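You operate a simulated robot arm through the tools that you are given. There is no shell and no other tool. Be economical: measure what you need, move in short steps, check, and stop when the job is done.

The job below is to be done with a simulated robot arm. You get a single attempt, and the scene is never put back.

## Task
Pan the blue channel to L, unmute it and push its fader to FULL.
Fine: then set the volume to 3; leave the other channels alone.

Only the result counts: the job must be done as asked and must still hold three seconds after the hand-in. Knocking over, shifting, dropping, spilling or breaking anything else fails it.

## Robot
A 7-joint arm with a two-finger parallel gripper, fixed in place. Base frame: the origin is at the foot of the arm, x ahead of it, y to its left, z up; the work surface is at about z = 730. Readings come in mm, degrees, newtons and seconds.
With the tool pointing down near the work surface it reaches from about 380 to 900 mm from the base axis. Its first joint turns from -115.0 to 115.0 degrees. Payload 3.91 kg.
Tool frame: the origin (TCP) lies between the finger pads and is the grasp point; the fingertips stand 30 mm ahead of it; z points along the fingers, y is the line along which they close. The gripper opens to 110 mm. The fingers are 20 mm wide and 10 mm thick; the gripper's body (48 by 112 mm) begins 55 mm behind the TCP.
Orientation is that of the tool frame in the base frame, as a unit quaternion [w, x, y, z]. With the fingers straight down and closing along the base's y, the tool's x points along the base's -x, its y along +y and its z along -z.

## Interface
- The arm moves only by the tool move_arm. Its argument "motion" is a list of rows, each an object of numbers (a shift or turn left out is 0, a gripper value left out holds the last): "x", "y", "z": the shift along the tool's x, y, z in mm; "ax", "ay", "az": the turn, a rotation vector about the tool's x, y, z in degrees. In form: [{"x": .., "y": .., "z": .., "ax": .., "ay": .., "az": ..}, ...]. A call has 1 to 10 rows; each row is the pose to reach, as a shift and turn from the pose commanded when the call began, along the tool's axes at that moment. "hand" is the opening, from 0 (shut) to 1 (fully open), set as the call begins (left out, the last holds). Each row takes 0.2 s and may step no farther than 50 mm and 8.6 degrees from the row before; otherwise, or with a gripper value out of range, the whole call is refused. A pose out of reach is approached as far as the arm can. The call stops where the force on the tool passes 40 N (or 10 N more than at its start, if that is more) or the arm is blocked; 0.2 s more then pass. Each finger travels about 153 mm/s and halts on what it meets, pressing with about 37 N; the grip force reading is that of the motor and also rises with nothing between the fingers. The clock runs only during rows and for 0.2 s after the last one: add rows that repeat a pose to give the fingers time. The reply holds the time, the measured pose of the TCP, the force on the tool along the base axes, the opening and the grip force, in the units named above and with some noise, with the torque about the TCP (base axes, N m) and any sound that the robot's microphone picked up, and new pictures: "views" is both (left out), scene, wrist or none.
- Cameras (640 x 400 px; columns grow to the right, rows downward): "scene" is fixed at [221.4, 650.1, 1534.9]; the picture's right is [-0.87, -0.49, 0.00], its down [-0.23, 0.42, -0.88] and it looks along [0.43, -0.77, -0.48] (base axes); focal length 343 px, centre (320, 200). "wrist" rides on the gripper at [72, 17, -103] in the tool frame; the picture's right is [-0.23, 0.97, 0.00], its down [-0.76, -0.18, -0.62] and it looks along [-0.61, -0.14, 0.78] (tool axes); focal length 222 px, centre (320, 200). There is no depth. A picture from a camera that has moved, and an enlarged one, comes with that camera's place and axes in the base frame and with its lens.
- raise_lower(by): slides the trunk up (or, below 0, down) by that many mm; the arm rides with it, the base frame stays. It gives what a move gives, with no picture.
- close_up(camera, box): a new picture of the part [left, top, right, bottom] of that camera's present view, enlarged. The clock stands still meanwhile.
- sign_off(): hands the job in; it is judged then, once.

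Go step by step. Nothing tells you positions but the pictures and the camera data: compare them with the known pose of the tool, close in by small moves and look again before you grip or let go. The budget is 120 turns and 200 pictures, counting those below and the enlarged ones. Unless the task says otherwise, let go and move clear before handing in, and close with one line.

The tools are called after ">>>" as name(argument=value, ...) on one line, values as JSON. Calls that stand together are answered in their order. move_arm: Moves the arm, as the interface text tells. Its arguments: {"type":"object","properties":{"motion":{"type":"array","items":{"type":"object","properties":{"x":{"type":"number"},"y":{"type":"number"},"z":{"type":"number"},"ax":{"type":"number"},"ay":{"type":"number"},"az":{"type":"number"}}}},"hand":{"type":"number"},"views":{"type":"string","enum":["both","scene","wrist","none"]}},"required":["motion"]} The other tools are called the same way: raise_lower (by) slides the trunk up or down; close_up (camera, box) takes an enlarged picture of a part of a camera's view; sign_off () hands the job in.

At the start:

```text
clock: 0.0
tool_pos: [547.7, -1.0, 1189.7]
ee_rot: [0.0, 0.0, 1.0, 0.0]
ft_force: [1.0, -1.2, 0.3]
torque: [0.01, 0.03, 0.0]
opening: 109.9
finger_force: 0.0
trunk travel left (down, up): [-775.0, 215.0]
```

scene: 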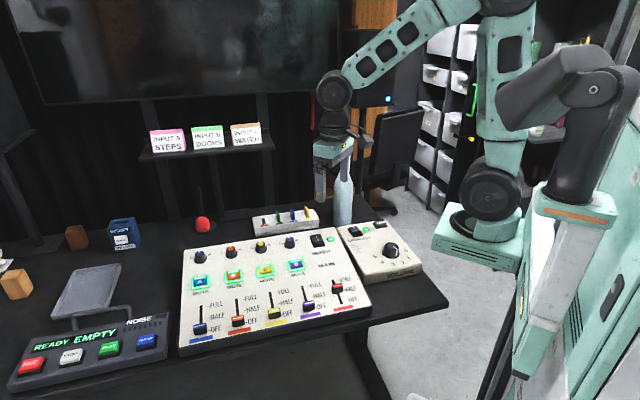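
wrist: 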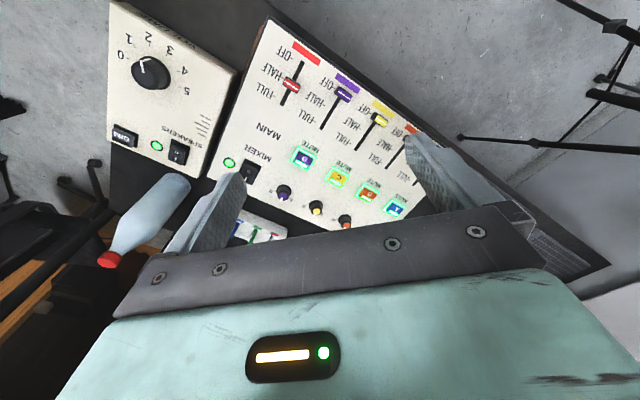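

I see a mixer with four channels (blue, orange, yellow, purple) plus a red main fader, and a speaker box with a volume knob. I'll zoom in for details first.

>>> close_up(camera="scene", box=[170, 220, 370, 345])

>>> close_up(camera="scene", box=[330, 210, 430, 285])

>>> close_up(camera="wrist", box=[100, 0, 440, 220])

```text
3.20 times, centred on (270, 282) of scene
camera zoom: at [221.4, 650.1, 1534.9], right [-0.87, -0.49, 0.0], down [-0.23, 0.42, -0.88], along [0.43, -0.77, -0.48], focal length 1096 px, centre (480, -64)
```

zoom: 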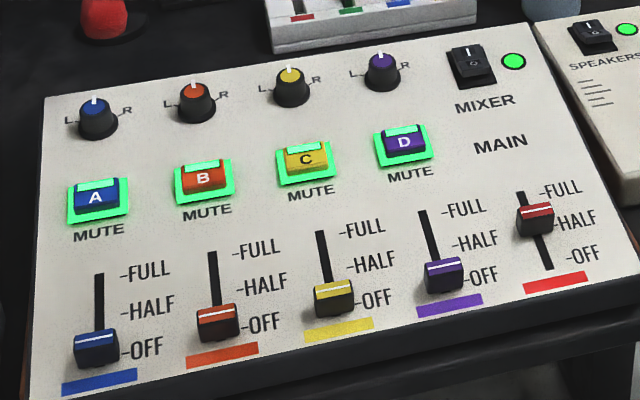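

```text
5.33 times, centred on (380, 248) of scene
camera zoom: at [221.4, 650.1, 1534.9], right [-0.87, -0.49, 0.0], down [-0.23, 0.42, -0.88], along [0.43, -0.77, -0.48], focal length 1827 px, centre (0, -53)
```

zoom: 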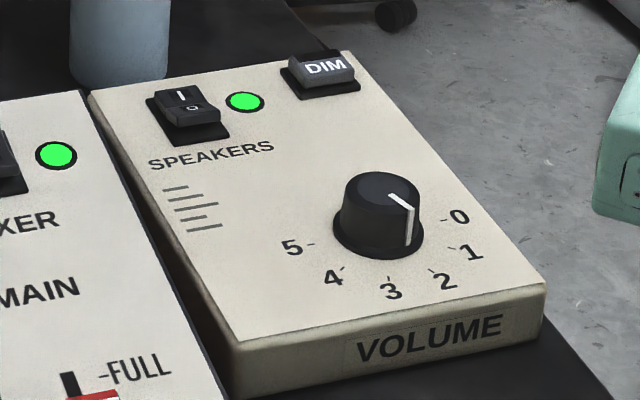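

```text
1.82 times, centred on (270, 110) of wrist
camera zoom: at [474.8, 15.4, 1293.4], right [0.23, 0.97, 0.0], down [0.76, -0.18, 0.62], along [0.61, -0.14, -0.78], focal length 404 px, centre (411, 364)
```

zoom: 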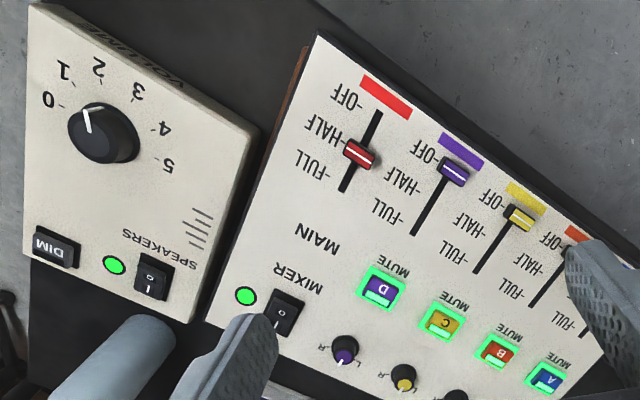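

The mixer's "up" direction runs roughly along base (+0.7, -0.7), with the blue channel at the far left (x ≈ 820–1050, y ≈ 20–245). I'll move above it with the tool turned to line up with the mixer and look again.

>>> move_arm(motion=[{"x": -30, "y": 25, "z": 20, "az": 6.3}, {"x": -60, "y": 50, "z": 40, "az": 12.6}, {"x": -90, "y": 75, "z": 60, "az": 18.9}, {"x": -120, "y": 100, "z": 80, "az": 25.2}, {"x": -150, "y": 125, "z": 100, "az": 31.5}, {"x": -180, "y": 150, "z": 120, "az": 37.8}, {"x": -210, "y": 175, "z": 140, "az": 44}])

```text
clock: 1.6
tool_pos: [757.6, 173.0, 1052.2]
ee_rot: [0.0, 0.375, 0.927, -0.001]
ft_force: [-1.0, -0.1, 1.6]
torque: [0.05, -0.03, 0.03]
opening: 110.0
finger_force: 0.0
trunk travel left (down, up): [-775.0, 215.0]
camera wrist: at [716.5, 235.7, 1155.5], right [0.84, 0.54, 0.0], down [0.42, -0.66, 0.62], along [0.34, -0.52, -0.78], focal length 222 px, centre (320, 200)
```

scene: 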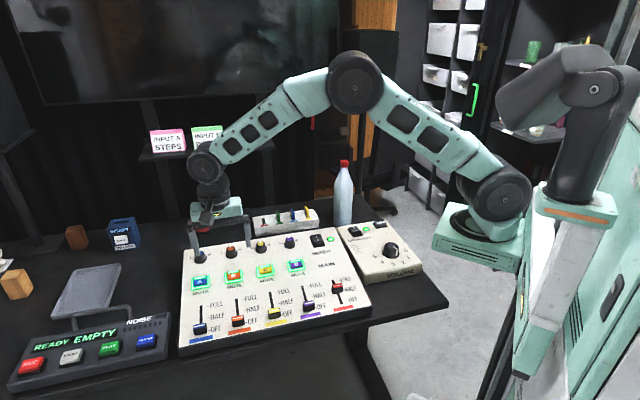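
wrist: 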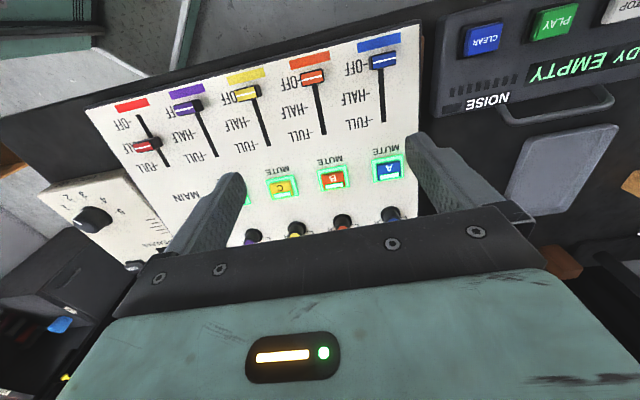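

Blue fader cap is around (814, 250, ~795); the panel seems to slope up towards the back. I'll lower in over the fader cap for a precise look.

>>> move_arm(motion=[{"x": 3, "y": 24, "z": 38}, {"x": 6, "y": 48, "z": 75}, {"x": 10, "y": 72, "z": 112}, {"x": 13, "y": 94, "z": 150}])

```text
clock: 2.6
tool_pos: [812.8, 250.9, 899.8]
ee_rot: [0.001, 0.375, 0.927, 0.001]
ft_force: [-1.1, -0.3, 1.0]
torque: [0.01, 0.0, -0.01]
opening: 110.0
finger_force: 0.0
trunk travel left (down, up): [-775.0, 215.0]
camera wrist: at [771.2, 313.6, 1004.6], right [0.84, 0.54, 0.0], down [0.42, -0.66, 0.62], along [0.34, -0.52, -0.78], focal length 222 px, centre (320, 200)
```

scene: 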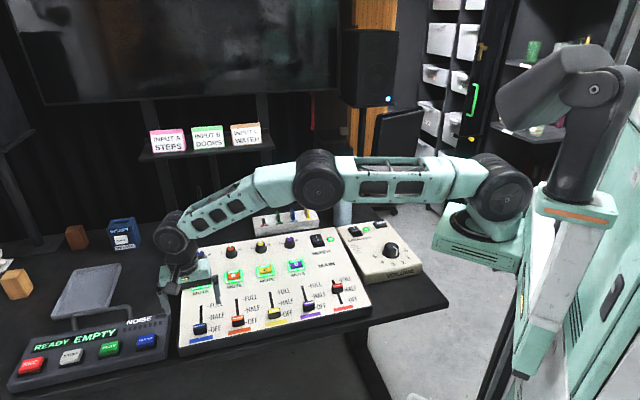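
wrist: 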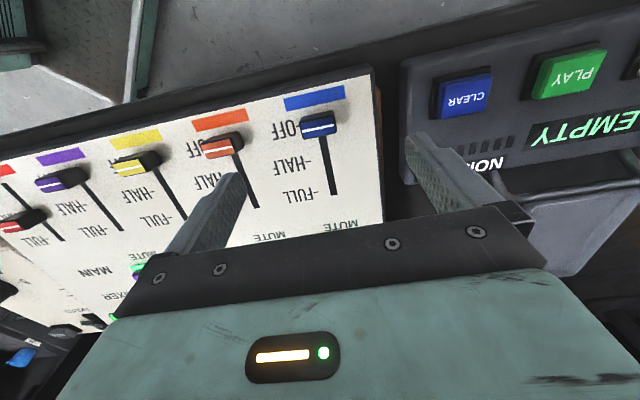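

>>> close_up(camera="wrist", box=[240, 70, 400, 210])

>>> close_up(camera="scene", box=[150, 240, 270, 350])

```text
2.86 times, centred on (320, 140) of wrist
camera zoom: at [771.2, 313.6, 1004.6], right [0.84, 0.54, 0.0], down [0.42, -0.66, 0.62], along [0.34, -0.52, -0.78], focal length 635 px, centre (320, 371)
```

zoom: 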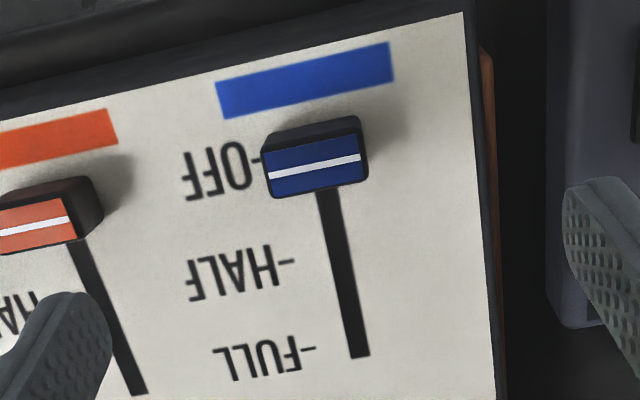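

```text
3.64 times, centred on (210, 295) of scene
camera zoom: at [221.4, 650.1, 1534.9], right [-0.87, -0.49, 0.0], down [-0.23, 0.42, -0.88], along [0.43, -0.77, -0.48], focal length 1246 px, centre (720, -146)
```

zoom: 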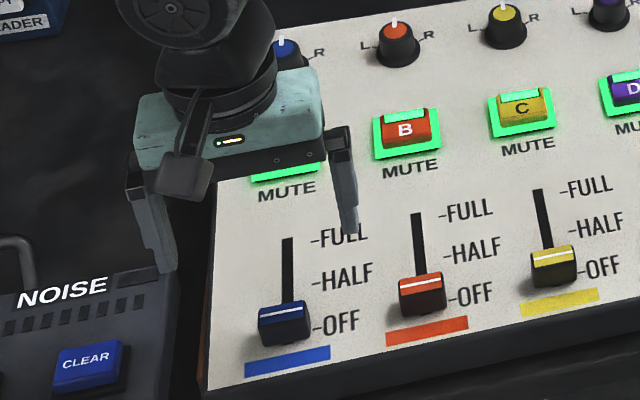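

The blue cap is directly under the gripper (about 33 mm wide). I'll narrow the gripper and descend to just around the cap top.

>>> move_arm(motion=[{"z": 38, "az": 0.6}, {"z": 72, "az": 1.2}, {"z": 72, "az": 1.2}], hand=0.55)

>>> close_up(camera="scene", box=[150, 260, 250, 350])

>>> close_up(camera="wrist", box=[220, 70, 420, 210])

```text
clock: 3.4
tool_pos: [813.3, 251.9, 826.8]
ee_rot: [0.001, 0.384, 0.923, 0.001]
ft_force: [0.0, 0.2, -0.2]
torque: [0.01, -0.02, 0.03]
opening: 60.4
finger_force: 0.1
trunk travel left (down, up): [-775.0, 215.0]
camera wrist: at [774.0, 314.9, 930.7], right [0.85, 0.53, 0.0], down [0.41, -0.67, 0.62], along [0.33, -0.53, -0.78], focal length 222 px, centre (320, 200)
```

scene: 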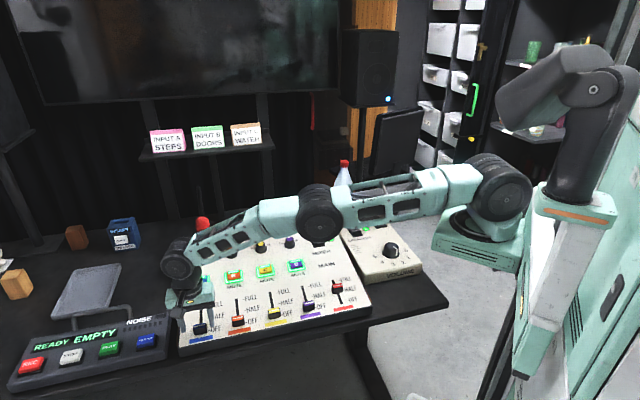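
wrist: 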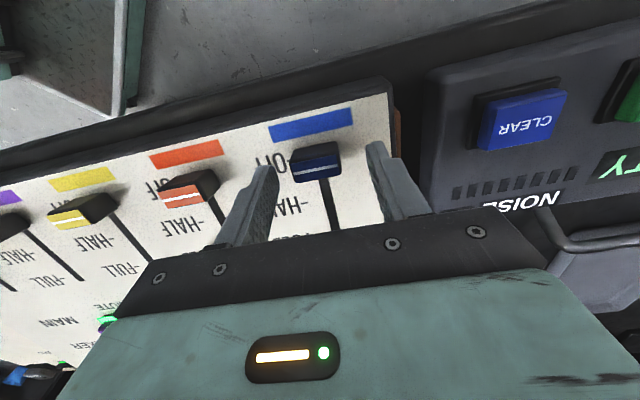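

```text
4.44 times, centred on (200, 305) of scene
camera zoom: at [221.4, 650.1, 1534.9], right [-0.87, -0.49, 0.0], down [-0.23, 0.42, -0.88], along [0.43, -0.77, -0.48], focal length 1522 px, centre (853, -267)
```

zoom: 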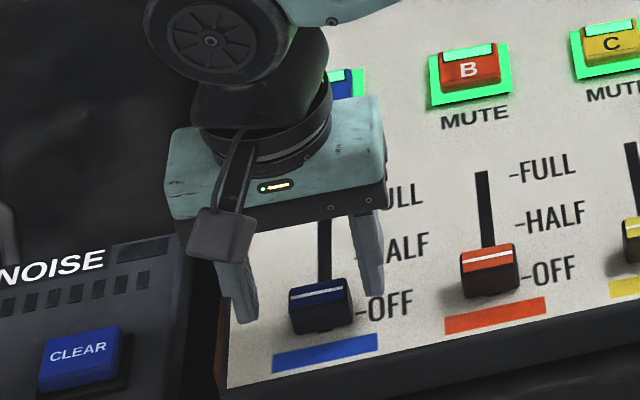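

```text
2.86 times, centred on (320, 140) of wrist
camera zoom: at [774.0, 314.9, 930.7], right [0.85, 0.53, 0.0], down [0.41, -0.67, 0.62], along [0.33, -0.53, -0.78], focal length 635 px, centre (320, 371)
```

zoom: 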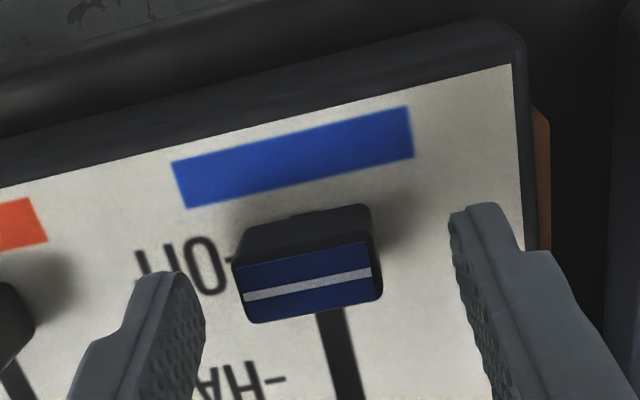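

The fingertips are already alongside the cap (top about z = 812). I'll shift slightly to centre and close on it.

>>> move_arm(motion=[{"x": 4, "y": -3}, {"x": 4, "y": -3}], views="none")

>>> move_arm(motion=[{}, {}], hand=0.2)

>>> close_up(camera="scene", box=[150, 260, 250, 350])

```text
clock: 4.0
tool_pos: [809.1, 251.9, 827.6]
ee_rot: [0.0, 0.384, 0.923, 0.0]
ft_force: [0.1, -0.6, -0.3]
torque: [0.02, 0.0, 0.01]
opening: 60.4
finger_force: 0.1
trunk travel left (down, up): [-775.0, 215.0]
```

```text
clock: 4.6
tool_pos: [808.8, 252.5, 827.2]
ee_rot: [0.0, 0.384, 0.923, 0.0]
ft_force: [0.8, -0.3, 0.1]
torque: [0.03, -0.04, 0.04]
opening: 33.5
finger_force: 36.8
trunk travel left (down, up): [-775.0, 215.0]
camera wrist: at [769.2, 315.2, 930.9], right [0.85, 0.53, 0.0], down [0.41, -0.67, 0.62], along [0.33, -0.53, -0.78], focal length 222 px, centre (320, 200)
```

scene: 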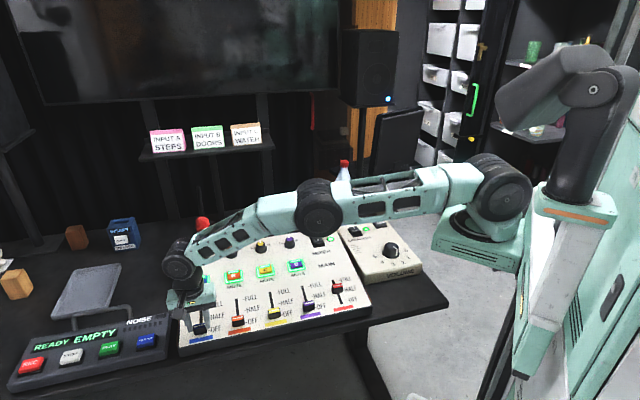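
wrist: 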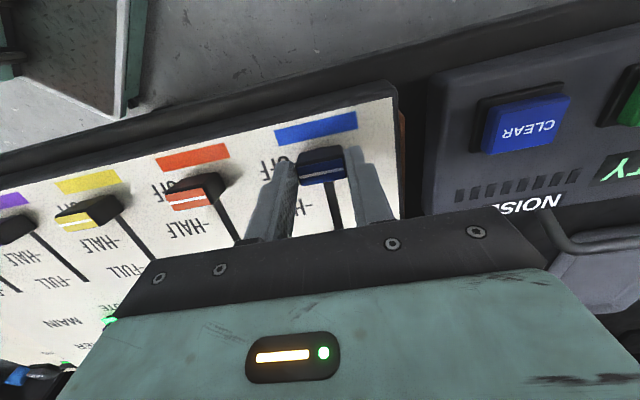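

```text
4.44 times, centred on (200, 305) of scene
camera zoom: at [221.4, 650.1, 1534.9], right [-0.87, -0.49, 0.0], down [-0.23, 0.42, -0.88], along [0.43, -0.77, -0.48], focal length 1522 px, centre (853, -267)
```

zoom: 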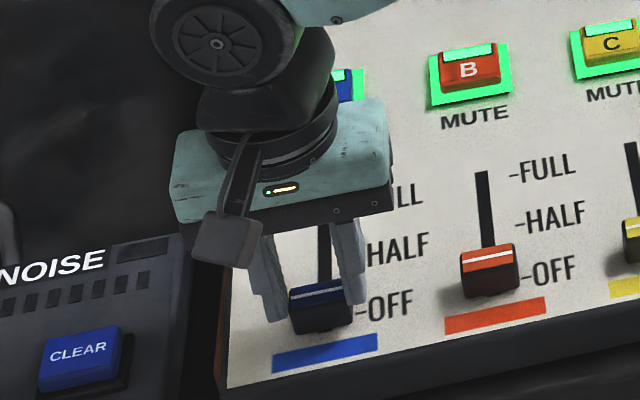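

Cap is gripped (33.5 mm). I'll slide it up the slot in small steps, watching the force.

>>> move_arm(motion=[{"x": -5, "z": -0.5}, {"x": -10, "z": -1}, {"x": -15, "z": -1.5}, {"x": -20, "z": -2}], views="wrist")

```text
clock: 5.6
tool_pos: [823.7, 236.1, 829.8]
ee_rot: [0.0, 0.384, 0.923, 0.0]
ft_force: [1.5, 2.2, 3.1]
torque: [0.25, 0.11, 0.11]
opening: 33.4
finger_force: 37.2
trunk travel left (down, up): [-775.0, 215.0]
camera wrist: at [784.0, 300.3, 933.9], right [0.85, 0.53, 0.0], down [0.41, -0.67, 0.62], along [0.33, -0.53, -0.78], focal length 222 px, centre (320, 200)
```

wrist: 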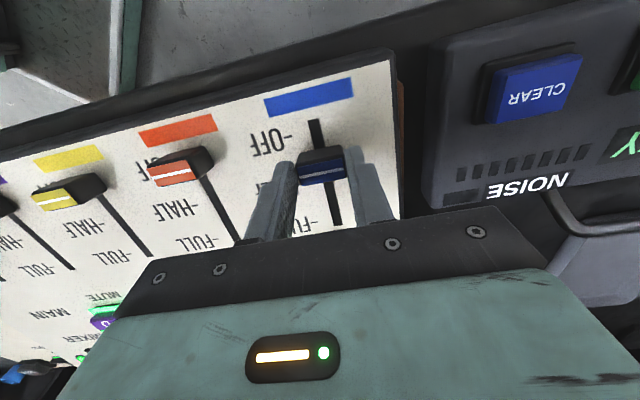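

>>> move_arm(motion=[{"x": -6, "z": -1.2}, {"x": -12, "z": -2.2}, {"x": -18, "z": -3.2}, {"x": -24, "z": -4.2}, {"x": -30, "z": -5.2}], views="wrist")

```text
clock: 6.8
tool_pos: [842.6, 217.4, 834.7]
ee_rot: [0.001, 0.383, 0.924, 0.001]
ft_force: [19.5, 16.5, -0.7]
torque: [1.12, -0.32, 0.32]
opening: 33.0
finger_force: 37.5
trunk travel left (down, up): [-775.0, 215.0]
camera wrist: at [803.5, 279.4, 938.0], right [0.85, 0.53, 0.0], down [0.41, -0.67, 0.62], along [0.33, -0.53, -0.78], focal length 222 px, centre (320, 200)
```

wrist: 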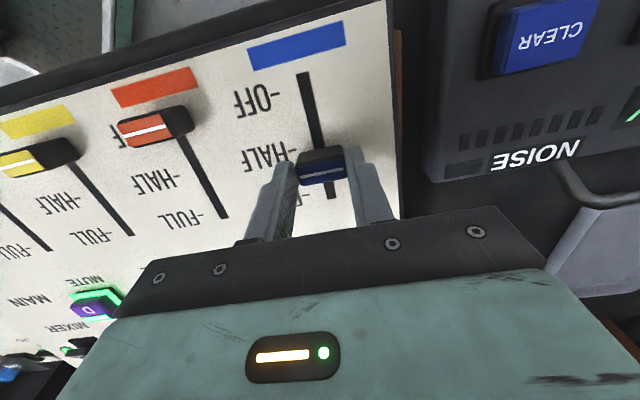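

Lateral force shows the slot drifts a bit towards +y of the tool. I'll relieve that before continuing.

>>> move_arm(motion=[{"y": 1}, {"y": 2}], views="none")

```text
clock: 7.4
tool_pos: [843.6, 215.4, 832.7]
ee_rot: [0.001, 0.384, 0.923, 0.001]
ft_force: [22.6, 20.0, 0.0]
torque: [0.47, -0.41, 0.3]
opening: 33.1
finger_force: 37.4
out of reach, approached as far as the arm can: row 1, 2
trunk travel left (down, up): [-775.0, 215.0]
```

The sideways load comes from the arm reaching its limit at this trunk height. I'll release the cap, lift off, and lower the trunk to gain reach.

>>> move_arm(motion=[{"x": 3, "y": -2}, {"x": 3, "y": -2}], hand=0.55, views="none")

>>> move_arm(motion=[{"z": -45}, {"z": -90}, {"z": -135}, {"z": -180}, {"z": -225}], views="none")

```text
clock: 8.0
tool_pos: [837.0, 214.0, 833.7]
ee_rot: [-0.001, 0.384, 0.923, -0.001]
ft_force: [-0.2, -0.3, 0.6]
torque: [-0.04, 0.0, 0.01]
opening: 60.3
finger_force: 0.0
trunk travel left (down, up): [-775.0, 215.0]
```

```text
clock: 9.2
tool_pos: [852.0, 221.4, 1063.0]
ee_rot: [0.0, 0.384, 0.923, -0.001]
ft_force: [-0.5, 0.0, -0.7]
torque: [0.0, 0.02, 0.0]
opening: 60.5
finger_force: 0.0
out of reach, approached as far as the arm can: row 1, 2, 3, 4, 5
trunk travel left (down, up): [-775.0, 215.0]
```

>>> raise_lower(by=-160)

>>> move_arm(motion=[{"z": 0}])

```text
clock: 11.0
tool_pos: [851.0, 222.8, 901.9]
ee_rot: [-0.001, 0.384, 0.923, -0.001]
ft_force: [1.0, 0.2, -0.4]
torque: [0.0, 0.03, -0.03]
opening: 60.5
finger_force: 0.1
trunk travel left (down, up): [-615.0, 375.0]
```

```text
clock: 11.4
tool_pos: [851.6, 221.2, 903.3]
ee_rot: [0.0, 0.384, 0.923, -0.001]
ft_force: [-0.3, 0.4, 0.4]
torque: [-0.03, 0.03, -0.01]
opening: 60.3
finger_force: 0.0
trunk travel left (down, up): [-615.0, 375.0]
camera wrist: at [811.7, 285.4, 1006.5], right [0.85, 0.53, 0.0], down [0.41, -0.66, 0.62], along [0.33, -0.53, -0.78], focal length 222 px, centre (320, 200)
```

scene: 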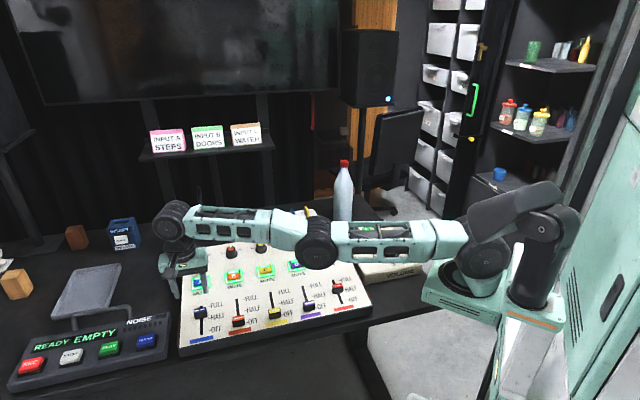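
wrist: 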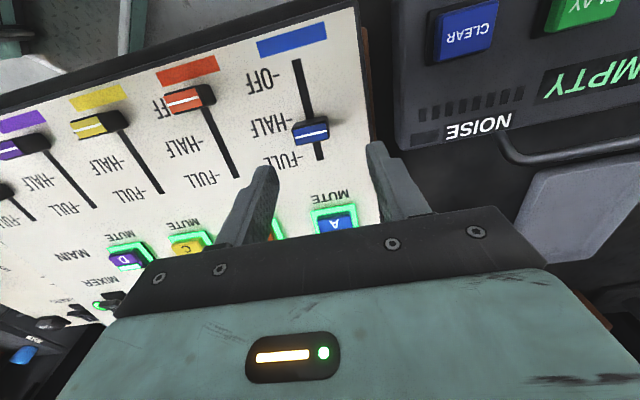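

>>> move_arm(motion=[{"x": 4, "y": -10, "z": 30}, {"x": 4, "y": -10, "z": 50}])

>>> close_up(camera="scene", box=[150, 240, 250, 330])

```text
clock: 12.0
tool_pos: [851.7, 224.8, 851.8]
ee_rot: [-0.002, 0.384, 0.923, -0.002]
ft_force: [0.4, 0.2, -0.6]
torque: [-0.04, -0.03, 0.01]
opening: 60.8
finger_force: 0.1
out of reach, approached as far as the arm can: row 1, 2
trunk travel left (down, up): [-615.0, 375.0]
camera wrist: at [813.3, 288.1, 955.3], right [0.85, 0.53, 0.0], down [0.41, -0.66, 0.62], along [0.32, -0.53, -0.78], focal length 222 px, centre (320, 200)
```

scene: 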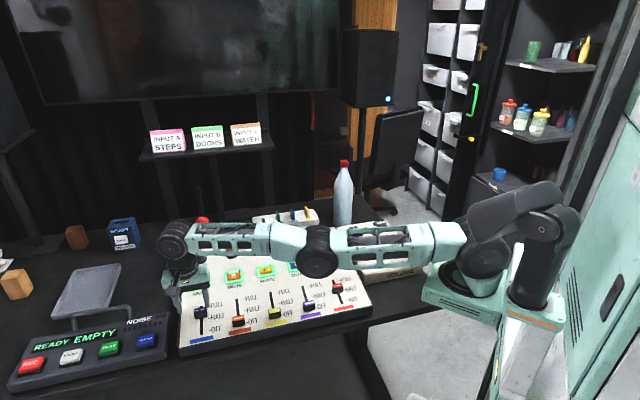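
wrist: 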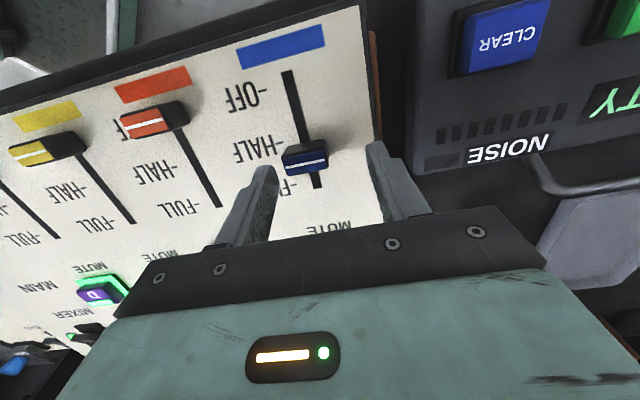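

```text
4.44 times, centred on (200, 285) of scene
camera zoom: at [221.4, 650.1, 1534.9], right [-0.87, -0.49, 0.0], down [-0.23, 0.42, -0.88], along [0.43, -0.77, -0.48], focal length 1522 px, centre (853, -178)
```

zoom: 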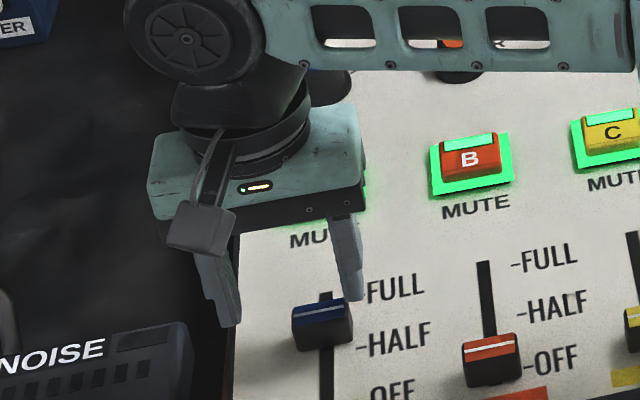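

The arm flags a limit here though it isn't fully stretched; likely a wrist limit with the tool straight down. I'll tilt the fingers forward (which also matches the panel slope) and check that the reach recovers.

>>> move_arm(motion=[{"z": -15, "ay": -5}, {"z": -20, "ay": -10}, {"z": -20, "ay": -15}])

```text
clock: 12.8
tool_pos: [863.5, 231.3, 873.7]
ee_rot: [0.119, 0.381, 0.916, -0.052]
ft_force: [-0.1, -0.2, -0.4]
torque: [-0.03, 0.0, 0.01]
opening: 60.4
finger_force: 0.0
out of reach, approached as far as the arm can: row 1, 2, 3
trunk travel left (down, up): [-615.0, 375.0]
camera wrist: at [806.9, 311.9, 955.2], right [0.85, 0.53, 0.05], down [0.28, -0.53, 0.8], along [0.45, -0.66, -0.6], focal length 222 px, centre (320, 200)
```

scene: 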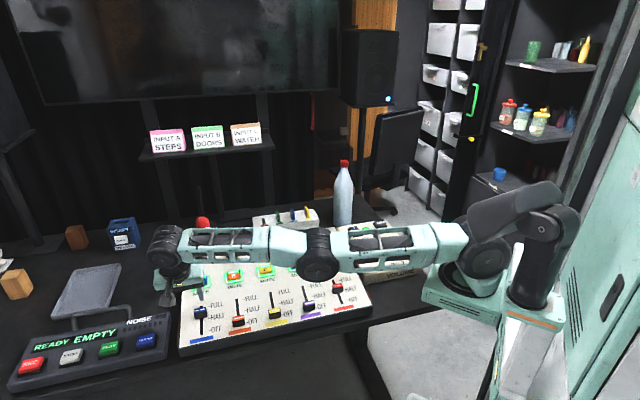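
wrist: 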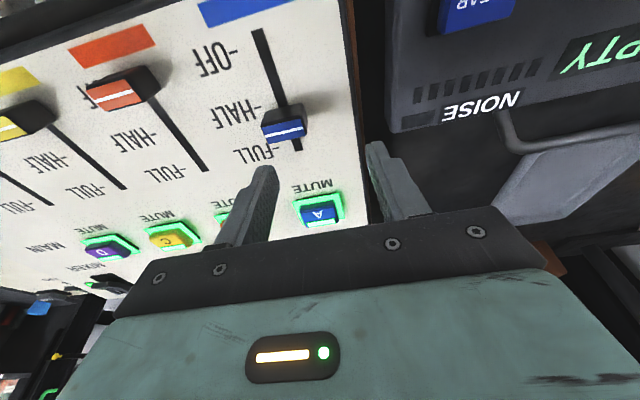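

The elbow seems stuck straight. I'll retract inward and up to get it bending again.

>>> move_arm(motion=[{"x": 20, "y": -35, "z": -10}, {"x": 40, "y": -70, "z": -20}, {"x": 60, "y": -105, "z": -30}, {"x": 80, "y": -140, "z": -40}, {"x": 80, "y": -140, "z": -40}])

```text
clock: 14.0
tool_pos: [832.8, 272.6, 898.1]
ee_rot: [0.12, 0.381, 0.915, -0.052]
ft_force: [-0.3, 0.2, -0.1]
torque: [-0.02, 0.0, -0.02]
opening: 60.5
finger_force: 0.1
out of reach, approached as far as the arm can: row 1, 2, 3, 4, 5
trunk travel left (down, up): [-615.0, 375.0]
camera wrist: at [776.7, 353.1, 979.5], right [0.85, 0.53, 0.06], down [0.28, -0.53, 0.8], along [0.45, -0.66, -0.6], focal length 222 px, centre (320, 200)
```

scene: 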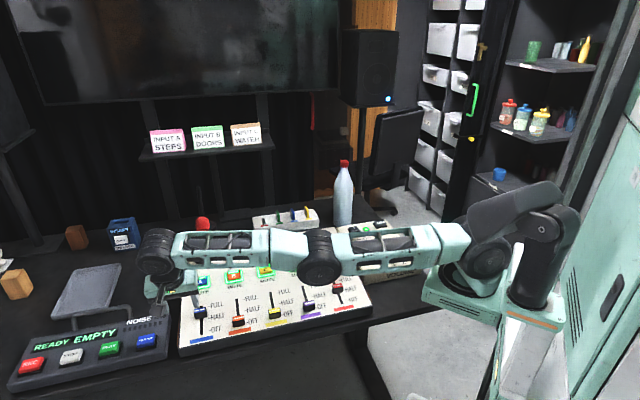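
wrist: 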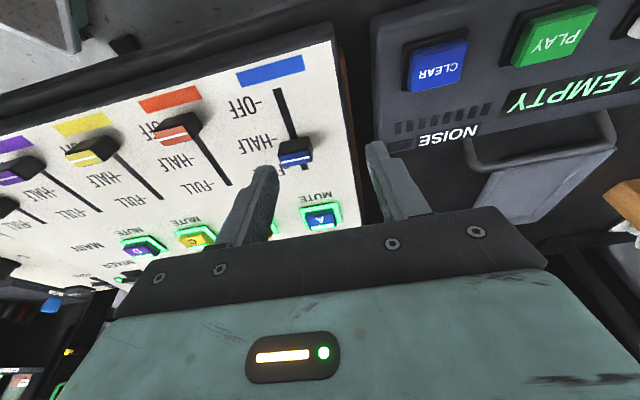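

The solver is stuck at the straight-elbow singularity. I'll raise the trunk for room, then command downward and inward motion so the elbow bends the right way.

>>> raise_lower(by=260)

>>> move_arm(motion=[{"x": 5, "y": -9, "z": 45}, {"x": 10, "y": -18, "z": 90}, {"x": 15, "y": -27, "z": 130}], views="scene")

```text
clock: 16.7
tool_pos: [833.7, 273.4, 1158.0]
ee_rot: [0.12, 0.381, 0.915, -0.051]
ft_force: [-0.4, 0.6, 0.4]
torque: [-0.02, 0.02, -0.04]
opening: 60.2
finger_force: 0.2
trunk travel left (down, up): [-875.0, 115.0]
```

```text
clock: 17.5
tool_pos: [845.7, 251.2, 1025.9]
ee_rot: [0.119, 0.381, 0.915, -0.052]
ft_force: [0.5, 0.3, 0.0]
torque: [0.01, 0.0, -0.03]
opening: 60.5
finger_force: 0.0
out of reach, approached as far as the arm can: row 1, 2, 3
trunk travel left (down, up): [-875.0, 115.0]
```

scene: 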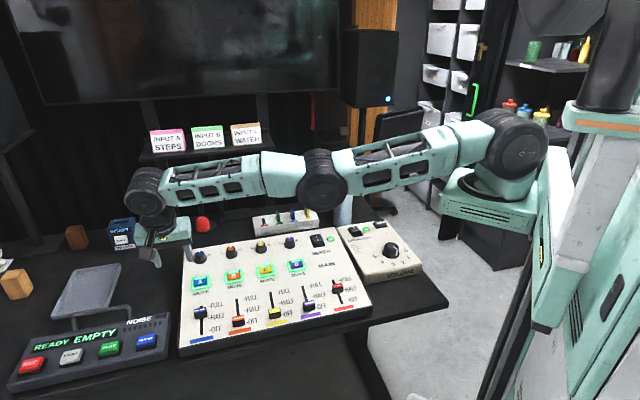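

>>> move_arm(motion=[{"x": 22, "y": -40, "z": 0}, {"x": 44, "y": -80, "z": 0}, {"x": 66, "y": -120, "z": 0}, {"x": 80, "y": -150, "z": 0}], views="scene")

```text
clock: 18.5
tool_pos: [805.3, 295.3, 986.2]
ee_rot: [0.12, 0.381, 0.915, -0.053]
ft_force: [-0.5, -0.2, 1.0]
torque: [0.01, 0.01, -0.01]
opening: 60.6
finger_force: 0.1
out of reach, approached as far as the arm can: row 1, 2, 3, 4
trunk travel left (down, up): [-875.0, 115.0]
```

scene: 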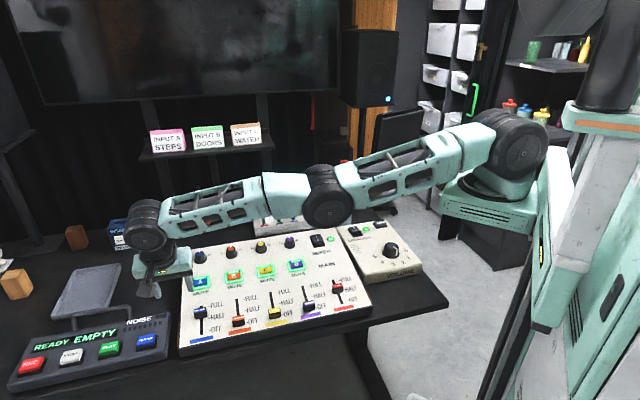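

The elbow has dropped below the arm line and the wrist seems near its limit. I'll tilt the tool outward to free the wrist and see how the arm responds.

>>> move_arm(motion=[{"ax": -7, "ay": -3.2}, {"ax": -14, "ay": -6.4}, {"ax": -21, "ay": -9.6}, {"ax": -28, "ay": -12.8}], views="none")

>>> move_arm(motion=[{"y": -20, "z": -40}, {"y": -40, "z": -80}, {"y": -60, "z": -120}, {"y": -80, "z": -160}], views="scene")

```text
clock: 19.5
tool_pos: [872.0, 349.9, 965.4]
ee_rot: [0.309, 0.332, 0.882, 0.129]
ft_force: [0.1, 0.5, 0.1]
torque: [-0.04, 0.01, -0.01]
opening: 60.7
finger_force: 0.2
out of reach, approached as far as the arm can: row 1, 2, 3, 4
trunk travel left (down, up): [-875.0, 115.0]
```

```text
clock: 20.5
tool_pos: [852.0, 383.3, 1008.1]
ee_rot: [0.308, 0.333, 0.882, 0.129]
ft_force: [-0.3, -0.6, 0.3]
torque: [-0.01, -0.02, 0.01]
opening: 60.6
finger_force: 0.1
out of reach, approached as far as the arm can: row 1, 2, 3, 4
trunk travel left (down, up): [-875.0, 115.0]
```

scene: 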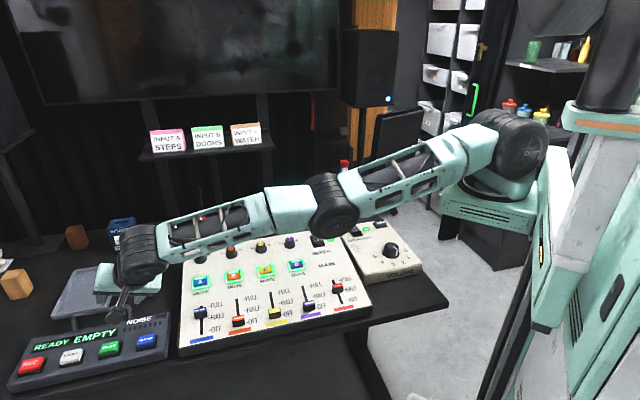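

The elbow went past straight into the wrong branch. With the trunk raised, I'll stretch outward, move down, and then pull in to recover the elbow-up branch.

>>> raise_lower(by=110)

>>> move_arm(motion=[{"x": -12, "y": 34.6, "z": 26}, {"x": -24, "y": 69, "z": 52}, {"x": -3, "y": 49.5, "z": 87}, {"x": 17, "y": 30, "z": 122}, {"x": 38, "y": 10.5, "z": 157}, {"x": 58, "y": -9, "z": 192}, {"x": 70, "y": -43.6, "z": 166}, {"x": 82, "y": -78, "z": 140}, {"x": 94, "y": -112, "z": 114}, {"x": 106, "y": -146, "z": 88}], views="scene")

```text
clock: 21.9
tool_pos: [852.6, 383.5, 1117.9]
ee_rot: [0.309, 0.332, 0.882, 0.129]
ft_force: [-0.3, 0.3, 0.6]
torque: [0.01, -0.03, -0.02]
opening: 60.4
finger_force: 0.0
trunk travel left (down, up): [-985.0, 5.0]
```

```text
clock: 24.1
tool_pos: [771.2, 348.3, 940.8]
ee_rot: [0.308, 0.334, 0.881, 0.129]
ft_force: [0.3, -0.3, 0.1]
torque: [0.0, 0.03, 0.0]
opening: 60.5
finger_force: 0.0
out of reach, approached as far as the arm can: row 1, 2, 3, 4, 5, 6, 7, 8, 9
trunk travel left (down, up): [-985.0, 5.0]
```

scene: 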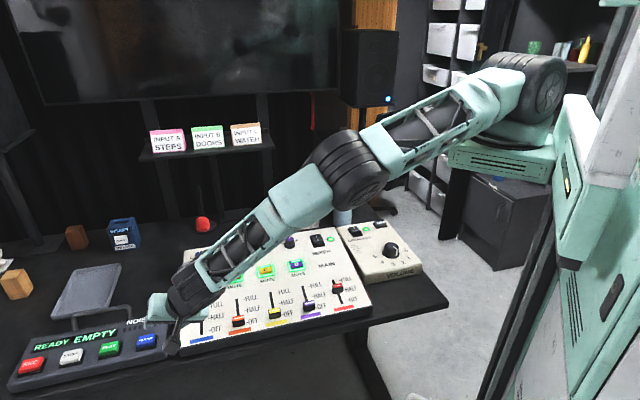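

Recovered — the elbow now bends the right way. I'll retract to a comfortable pose and undo the extra tilt.

>>> move_arm(motion=[{"x": -5.6, "y": -34, "z": -26, "ax": 5.6, "ay": 2.56}, {"x": -11.2, "y": -68, "z": -52, "ax": 11.2, "ay": 5.12}, {"x": -16.8, "y": -102, "z": -78, "ax": 16.8, "ay": 7.7}, {"x": -22.4, "y": -136, "z": -104, "ax": 22.4, "ay": 10.2}, {"x": -28, "y": -170, "z": -129, "ax": 28, "ay": 12.8}], views="scene")

```text
clock: 25.3
tool_pos: [618.9, 198.6, 979.4]
ee_rot: [0.12, 0.381, 0.915, -0.052]
ft_force: [1.2, 0.1, 0.2]
torque: [-0.02, -0.05, 0.03]
opening: 60.7
finger_force: 0.0
trunk travel left (down, up): [-985.0, 5.0]
```

scene: 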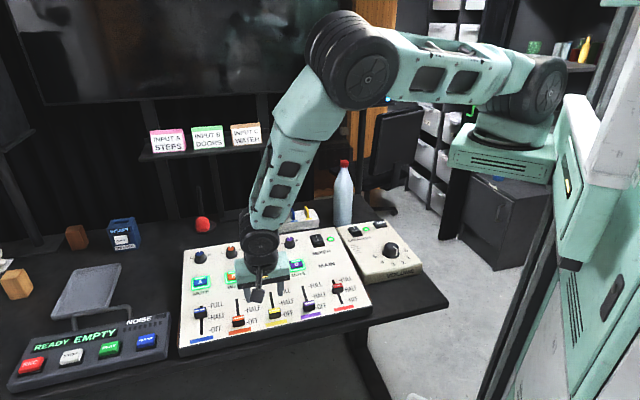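

Good pose now. I'll raise the arm 280 mm, then lower the trunk 360 mm so the shoulder height suits far reach.

>>> move_arm(motion=[{"x": -12, "z": -45}, {"x": -24, "z": -90}, {"x": -36, "z": -135}, {"x": -48, "z": -180}, {"x": -60, "z": -225}, {"x": -72.5, "z": -270}], views="none")

>>> raise_lower(by=-340)

>>> move_arm(motion=[{"z": 0}])

```text
clock: 26.7
tool_pos: [624.6, 201.0, 1259.9]
ee_rot: [0.12, 0.38, 0.916, -0.052]
ft_force: [-0.1, -0.2, 0.2]
torque: [0.0, 0.03, 0.02]
opening: 60.3
finger_force: 0.1
trunk travel left (down, up): [-985.0, 5.0]
```

```text
clock: 30.1
tool_pos: [623.3, 200.4, 919.4]
ee_rot: [0.12, 0.38, 0.915, -0.053]
ft_force: [0.2, 0.8, -0.3]
torque: [0.01, 0.0, -0.02]
opening: 60.6
finger_force: 0.0
trunk travel left (down, up): [-645.0, 345.0]
```

```text
clock: 30.4
tool_pos: [623.3, 200.5, 919.0]
ee_rot: [0.12, 0.38, 0.916, -0.052]
ft_force: [-0.5, -0.9, -0.1]
torque: [0.01, -0.02, 0.01]
opening: 60.3
finger_force: 0.0
trunk travel left (down, up): [-645.0, 345.0]
camera wrist: at [567.5, 281.7, 1000.5], right [0.85, 0.53, 0.05], down [0.28, -0.53, 0.8], along [0.45, -0.66, -0.6], focal length 222 px, centre (320, 200)
```

scene: 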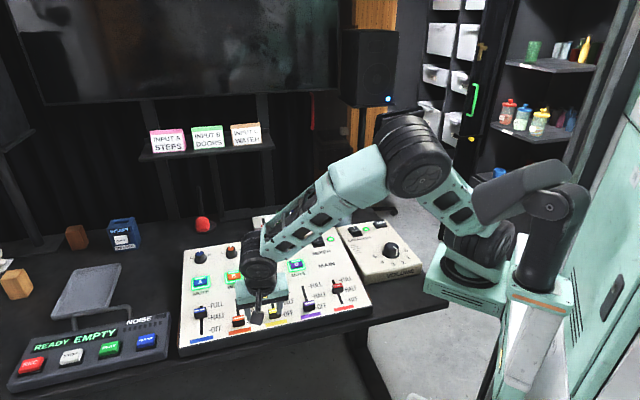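
wrist: 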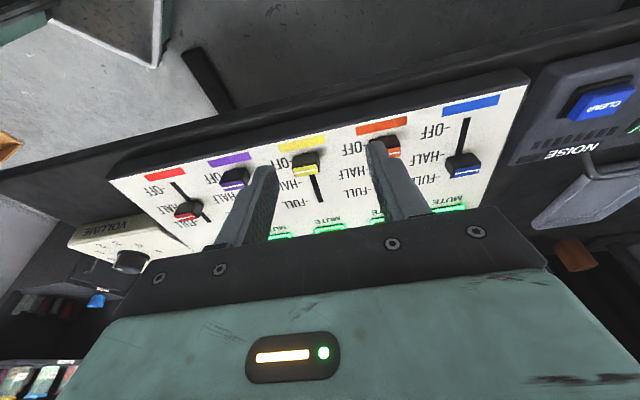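

Now I'll move over the fader cap again with a 25° forward tilt, staying about 60 mm above it.

>>> move_arm(motion=[{"x": -24, "y": 33, "z": 11, "ay": -2}, {"x": -48, "y": 66, "z": 22, "ay": -4}, {"x": -71, "y": 100, "z": 33, "ay": -6}, {"x": -95, "y": 133, "z": 45, "ay": -8}, {"x": -119, "y": 166, "z": 56, "ay": -10}])

>>> close_up(camera="scene", box=[150, 240, 250, 330])

```text
clock: 31.6
tool_pos: [832.2, 225.4, 892.9]
ee_rot: [0.199, 0.375, 0.902, -0.086]
ft_force: [-1.0, 0.3, 1.0]
torque: [-0.03, -0.02, -0.03]
opening: 60.2
finger_force: 0.1
trunk travel left (down, up): [-645.0, 345.0]
camera wrist: at [767.2, 315.1, 957.3], right [0.84, 0.54, 0.09], down [0.18, -0.42, 0.89], along [0.52, -0.73, -0.45], focal length 222 px, centre (320, 200)
```

scene: 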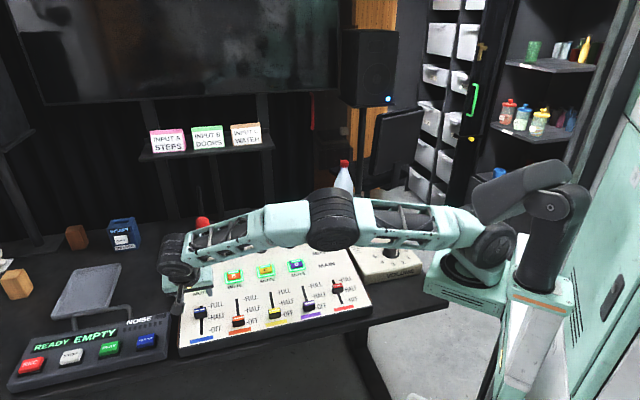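
wrist: 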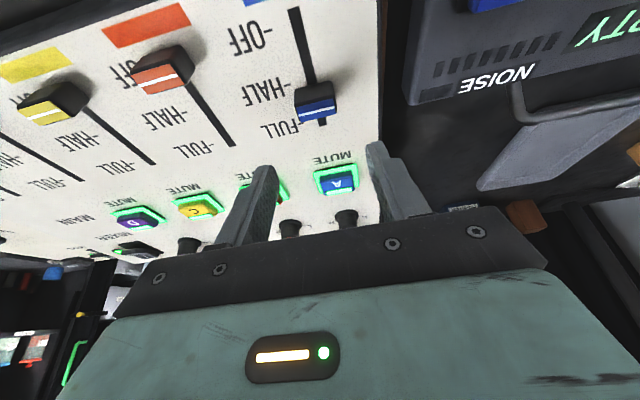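

```text
4.44 times, centred on (200, 285) of scene
camera zoom: at [221.4, 650.1, 1534.9], right [-0.87, -0.49, 0.0], down [-0.23, 0.42, -0.88], along [0.43, -0.77, -0.48], focal length 1522 px, centre (853, -178)
```

zoom: 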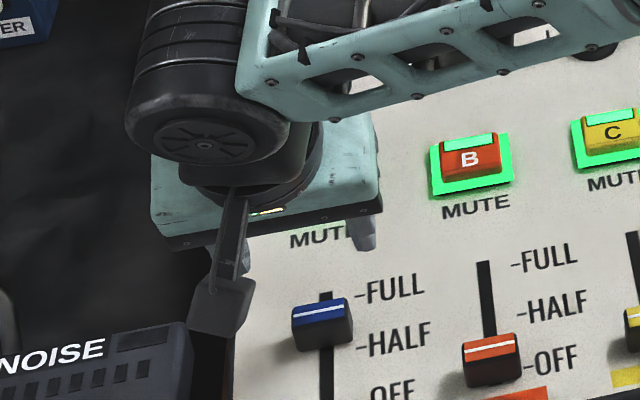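

Reach is fine here. Cap is at ~(841, 216), lined up with the fingertips; descending straight down and gripping.

>>> move_arm(motion=[{"x": 13, "z": 28}, {"x": 25, "z": 53}, {"x": 25, "z": 53}], views="none")

>>> move_arm(motion=[{}, {}], hand=0.2)

```text
clock: 32.5
tool_pos: [834.4, 225.5, 834.7]
ee_rot: [0.198, 0.375, 0.901, -0.085]
ft_force: [0.4, 0.2, -0.8]
torque: [-0.01, 0.02, 0.01]
opening: 60.4
finger_force: 0.0
trunk travel left (down, up): [-645.0, 345.0]
```

```text
clock: 33.0
tool_pos: [834.5, 225.9, 834.5]
ee_rot: [0.198, 0.376, 0.901, -0.085]
ft_force: [-4.6, -4.8, 0.6]
torque: [-0.16, 0.15, -0.1]
opening: 33.2
finger_force: 36.6
trunk travel left (down, up): [-645.0, 345.0]
camera wrist: at [769.0, 315.1, 898.4], right [0.84, 0.54, 0.09], down [0.18, -0.42, 0.89], along [0.52, -0.73, -0.45], focal length 222 px, centre (320, 200)
```

scene: 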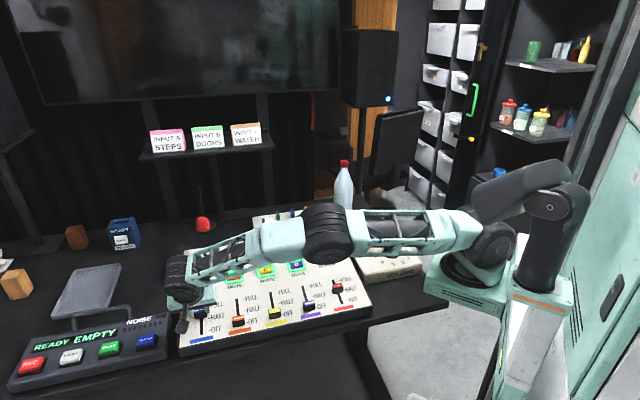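
wrist: 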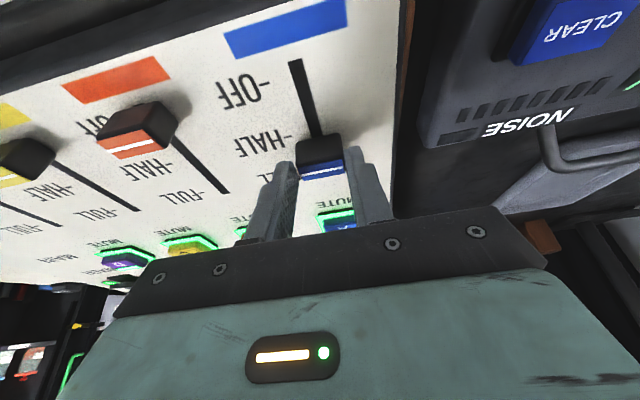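

>>> move_arm(motion=[{"x": -5.8, "z": 1.7}, {"x": -11.6, "z": 3.4}, {"x": -17.4, "z": 5.1}, {"x": -23.2, "z": 6.8}, {"x": -29, "z": 8.5}], views="wrist")

```text
clock: 34.2
tool_pos: [854.0, 205.8, 838.3]
ee_rot: [0.199, 0.375, 0.902, -0.085]
ft_force: [6.5, 4.7, 0.0]
torque: [0.16, -0.32, 0.05]
opening: 33.0
finger_force: 37.1
trunk travel left (down, up): [-645.0, 345.0]
camera wrist: at [788.2, 295.1, 902.5], right [0.84, 0.54, 0.09], down [0.18, -0.43, 0.89], along [0.52, -0.72, -0.45], focal length 222 px, centre (320, 200)
```

wrist: 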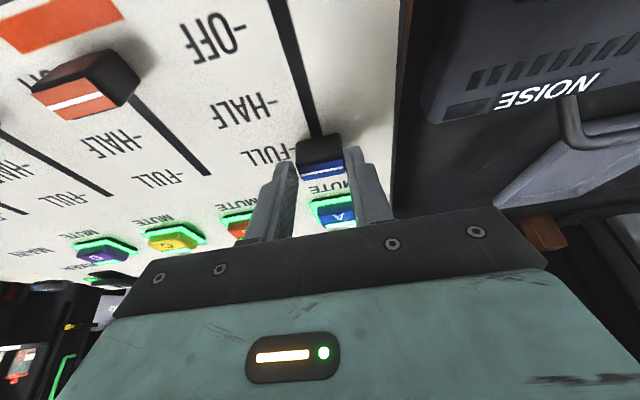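

>>> move_arm(motion=[{"x": -4, "y": 0.4, "z": 1.2}, {"x": -8, "y": 0.8, "z": 2.4}, {"x": -12, "y": 1, "z": 3.6}, {"x": -16, "y": 1.2, "z": 4.8}], views="wrist")

>>> close_up(camera="scene", box=[150, 240, 250, 330])

>>> close_up(camera="wrist", box=[220, 80, 400, 220])

```text
clock: 35.2
tool_pos: [866.6, 189.6, 839.4]
ee_rot: [0.197, 0.376, 0.901, -0.089]
ft_force: [0.4, 3.0, 0.8]
torque: [0.33, 0.01, -0.2]
opening: 32.8
finger_force: 36.5
trunk travel left (down, up): [-645.0, 345.0]
camera wrist: at [802.1, 280.3, 903.2], right [0.84, 0.54, 0.08], down [0.18, -0.42, 0.89], along [0.51, -0.73, -0.45], focal length 222 px, centre (320, 200)
```

wrist: 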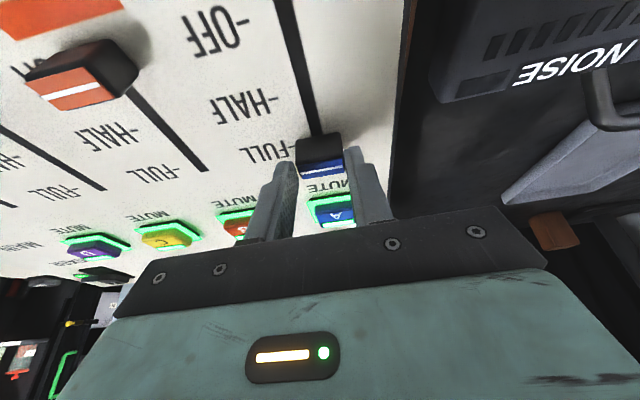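

```text
4.44 times, centred on (200, 285) of scene
camera zoom: at [221.4, 650.1, 1534.9], right [-0.87, -0.49, 0.0], down [-0.23, 0.42, -0.88], along [0.43, -0.77, -0.48], focal length 1522 px, centre (853, -178)
```

zoom: 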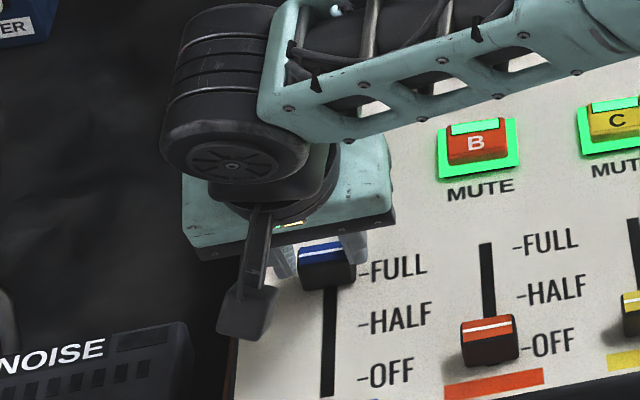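

```text
2.86 times, centred on (310, 150) of wrist
camera zoom: at [802.1, 280.3, 903.2], right [0.84, 0.54, 0.08], down [0.18, -0.42, 0.89], along [0.51, -0.73, -0.45], focal length 635 px, centre (349, 343)
```

zoom: 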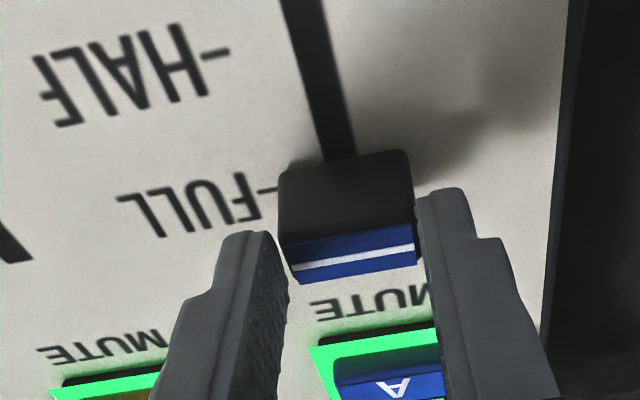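

The fader is at its end, but the mixer itself seems to have slid a little. I'll compare with the initial view at the same zoom.

>>> close_up(camera="scene", box=[170, 220, 370, 345])

>>> close_up(camera="scene", box=[330, 210, 430, 285])

```text
3.20 times, centred on (270, 282) of scene
camera zoom: at [221.4, 650.1, 1534.9], right [-0.87, -0.49, 0.0], down [-0.23, 0.42, -0.88], along [0.43, -0.77, -0.48], focal length 1096 px, centre (480, -64)
```

zoom: 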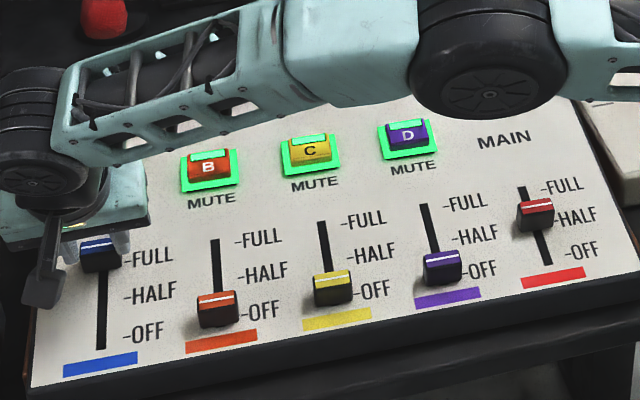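

```text
5.33 times, centred on (380, 248) of scene
camera zoom: at [221.4, 650.1, 1534.9], right [-0.87, -0.49, 0.0], down [-0.23, 0.42, -0.88], along [0.43, -0.77, -0.48], focal length 1827 px, centre (0, -53)
```

zoom: 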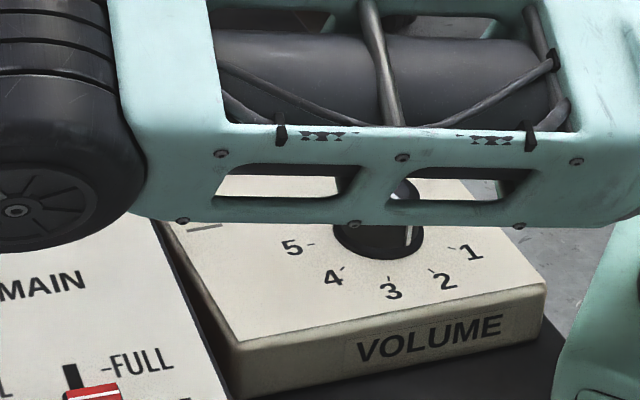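

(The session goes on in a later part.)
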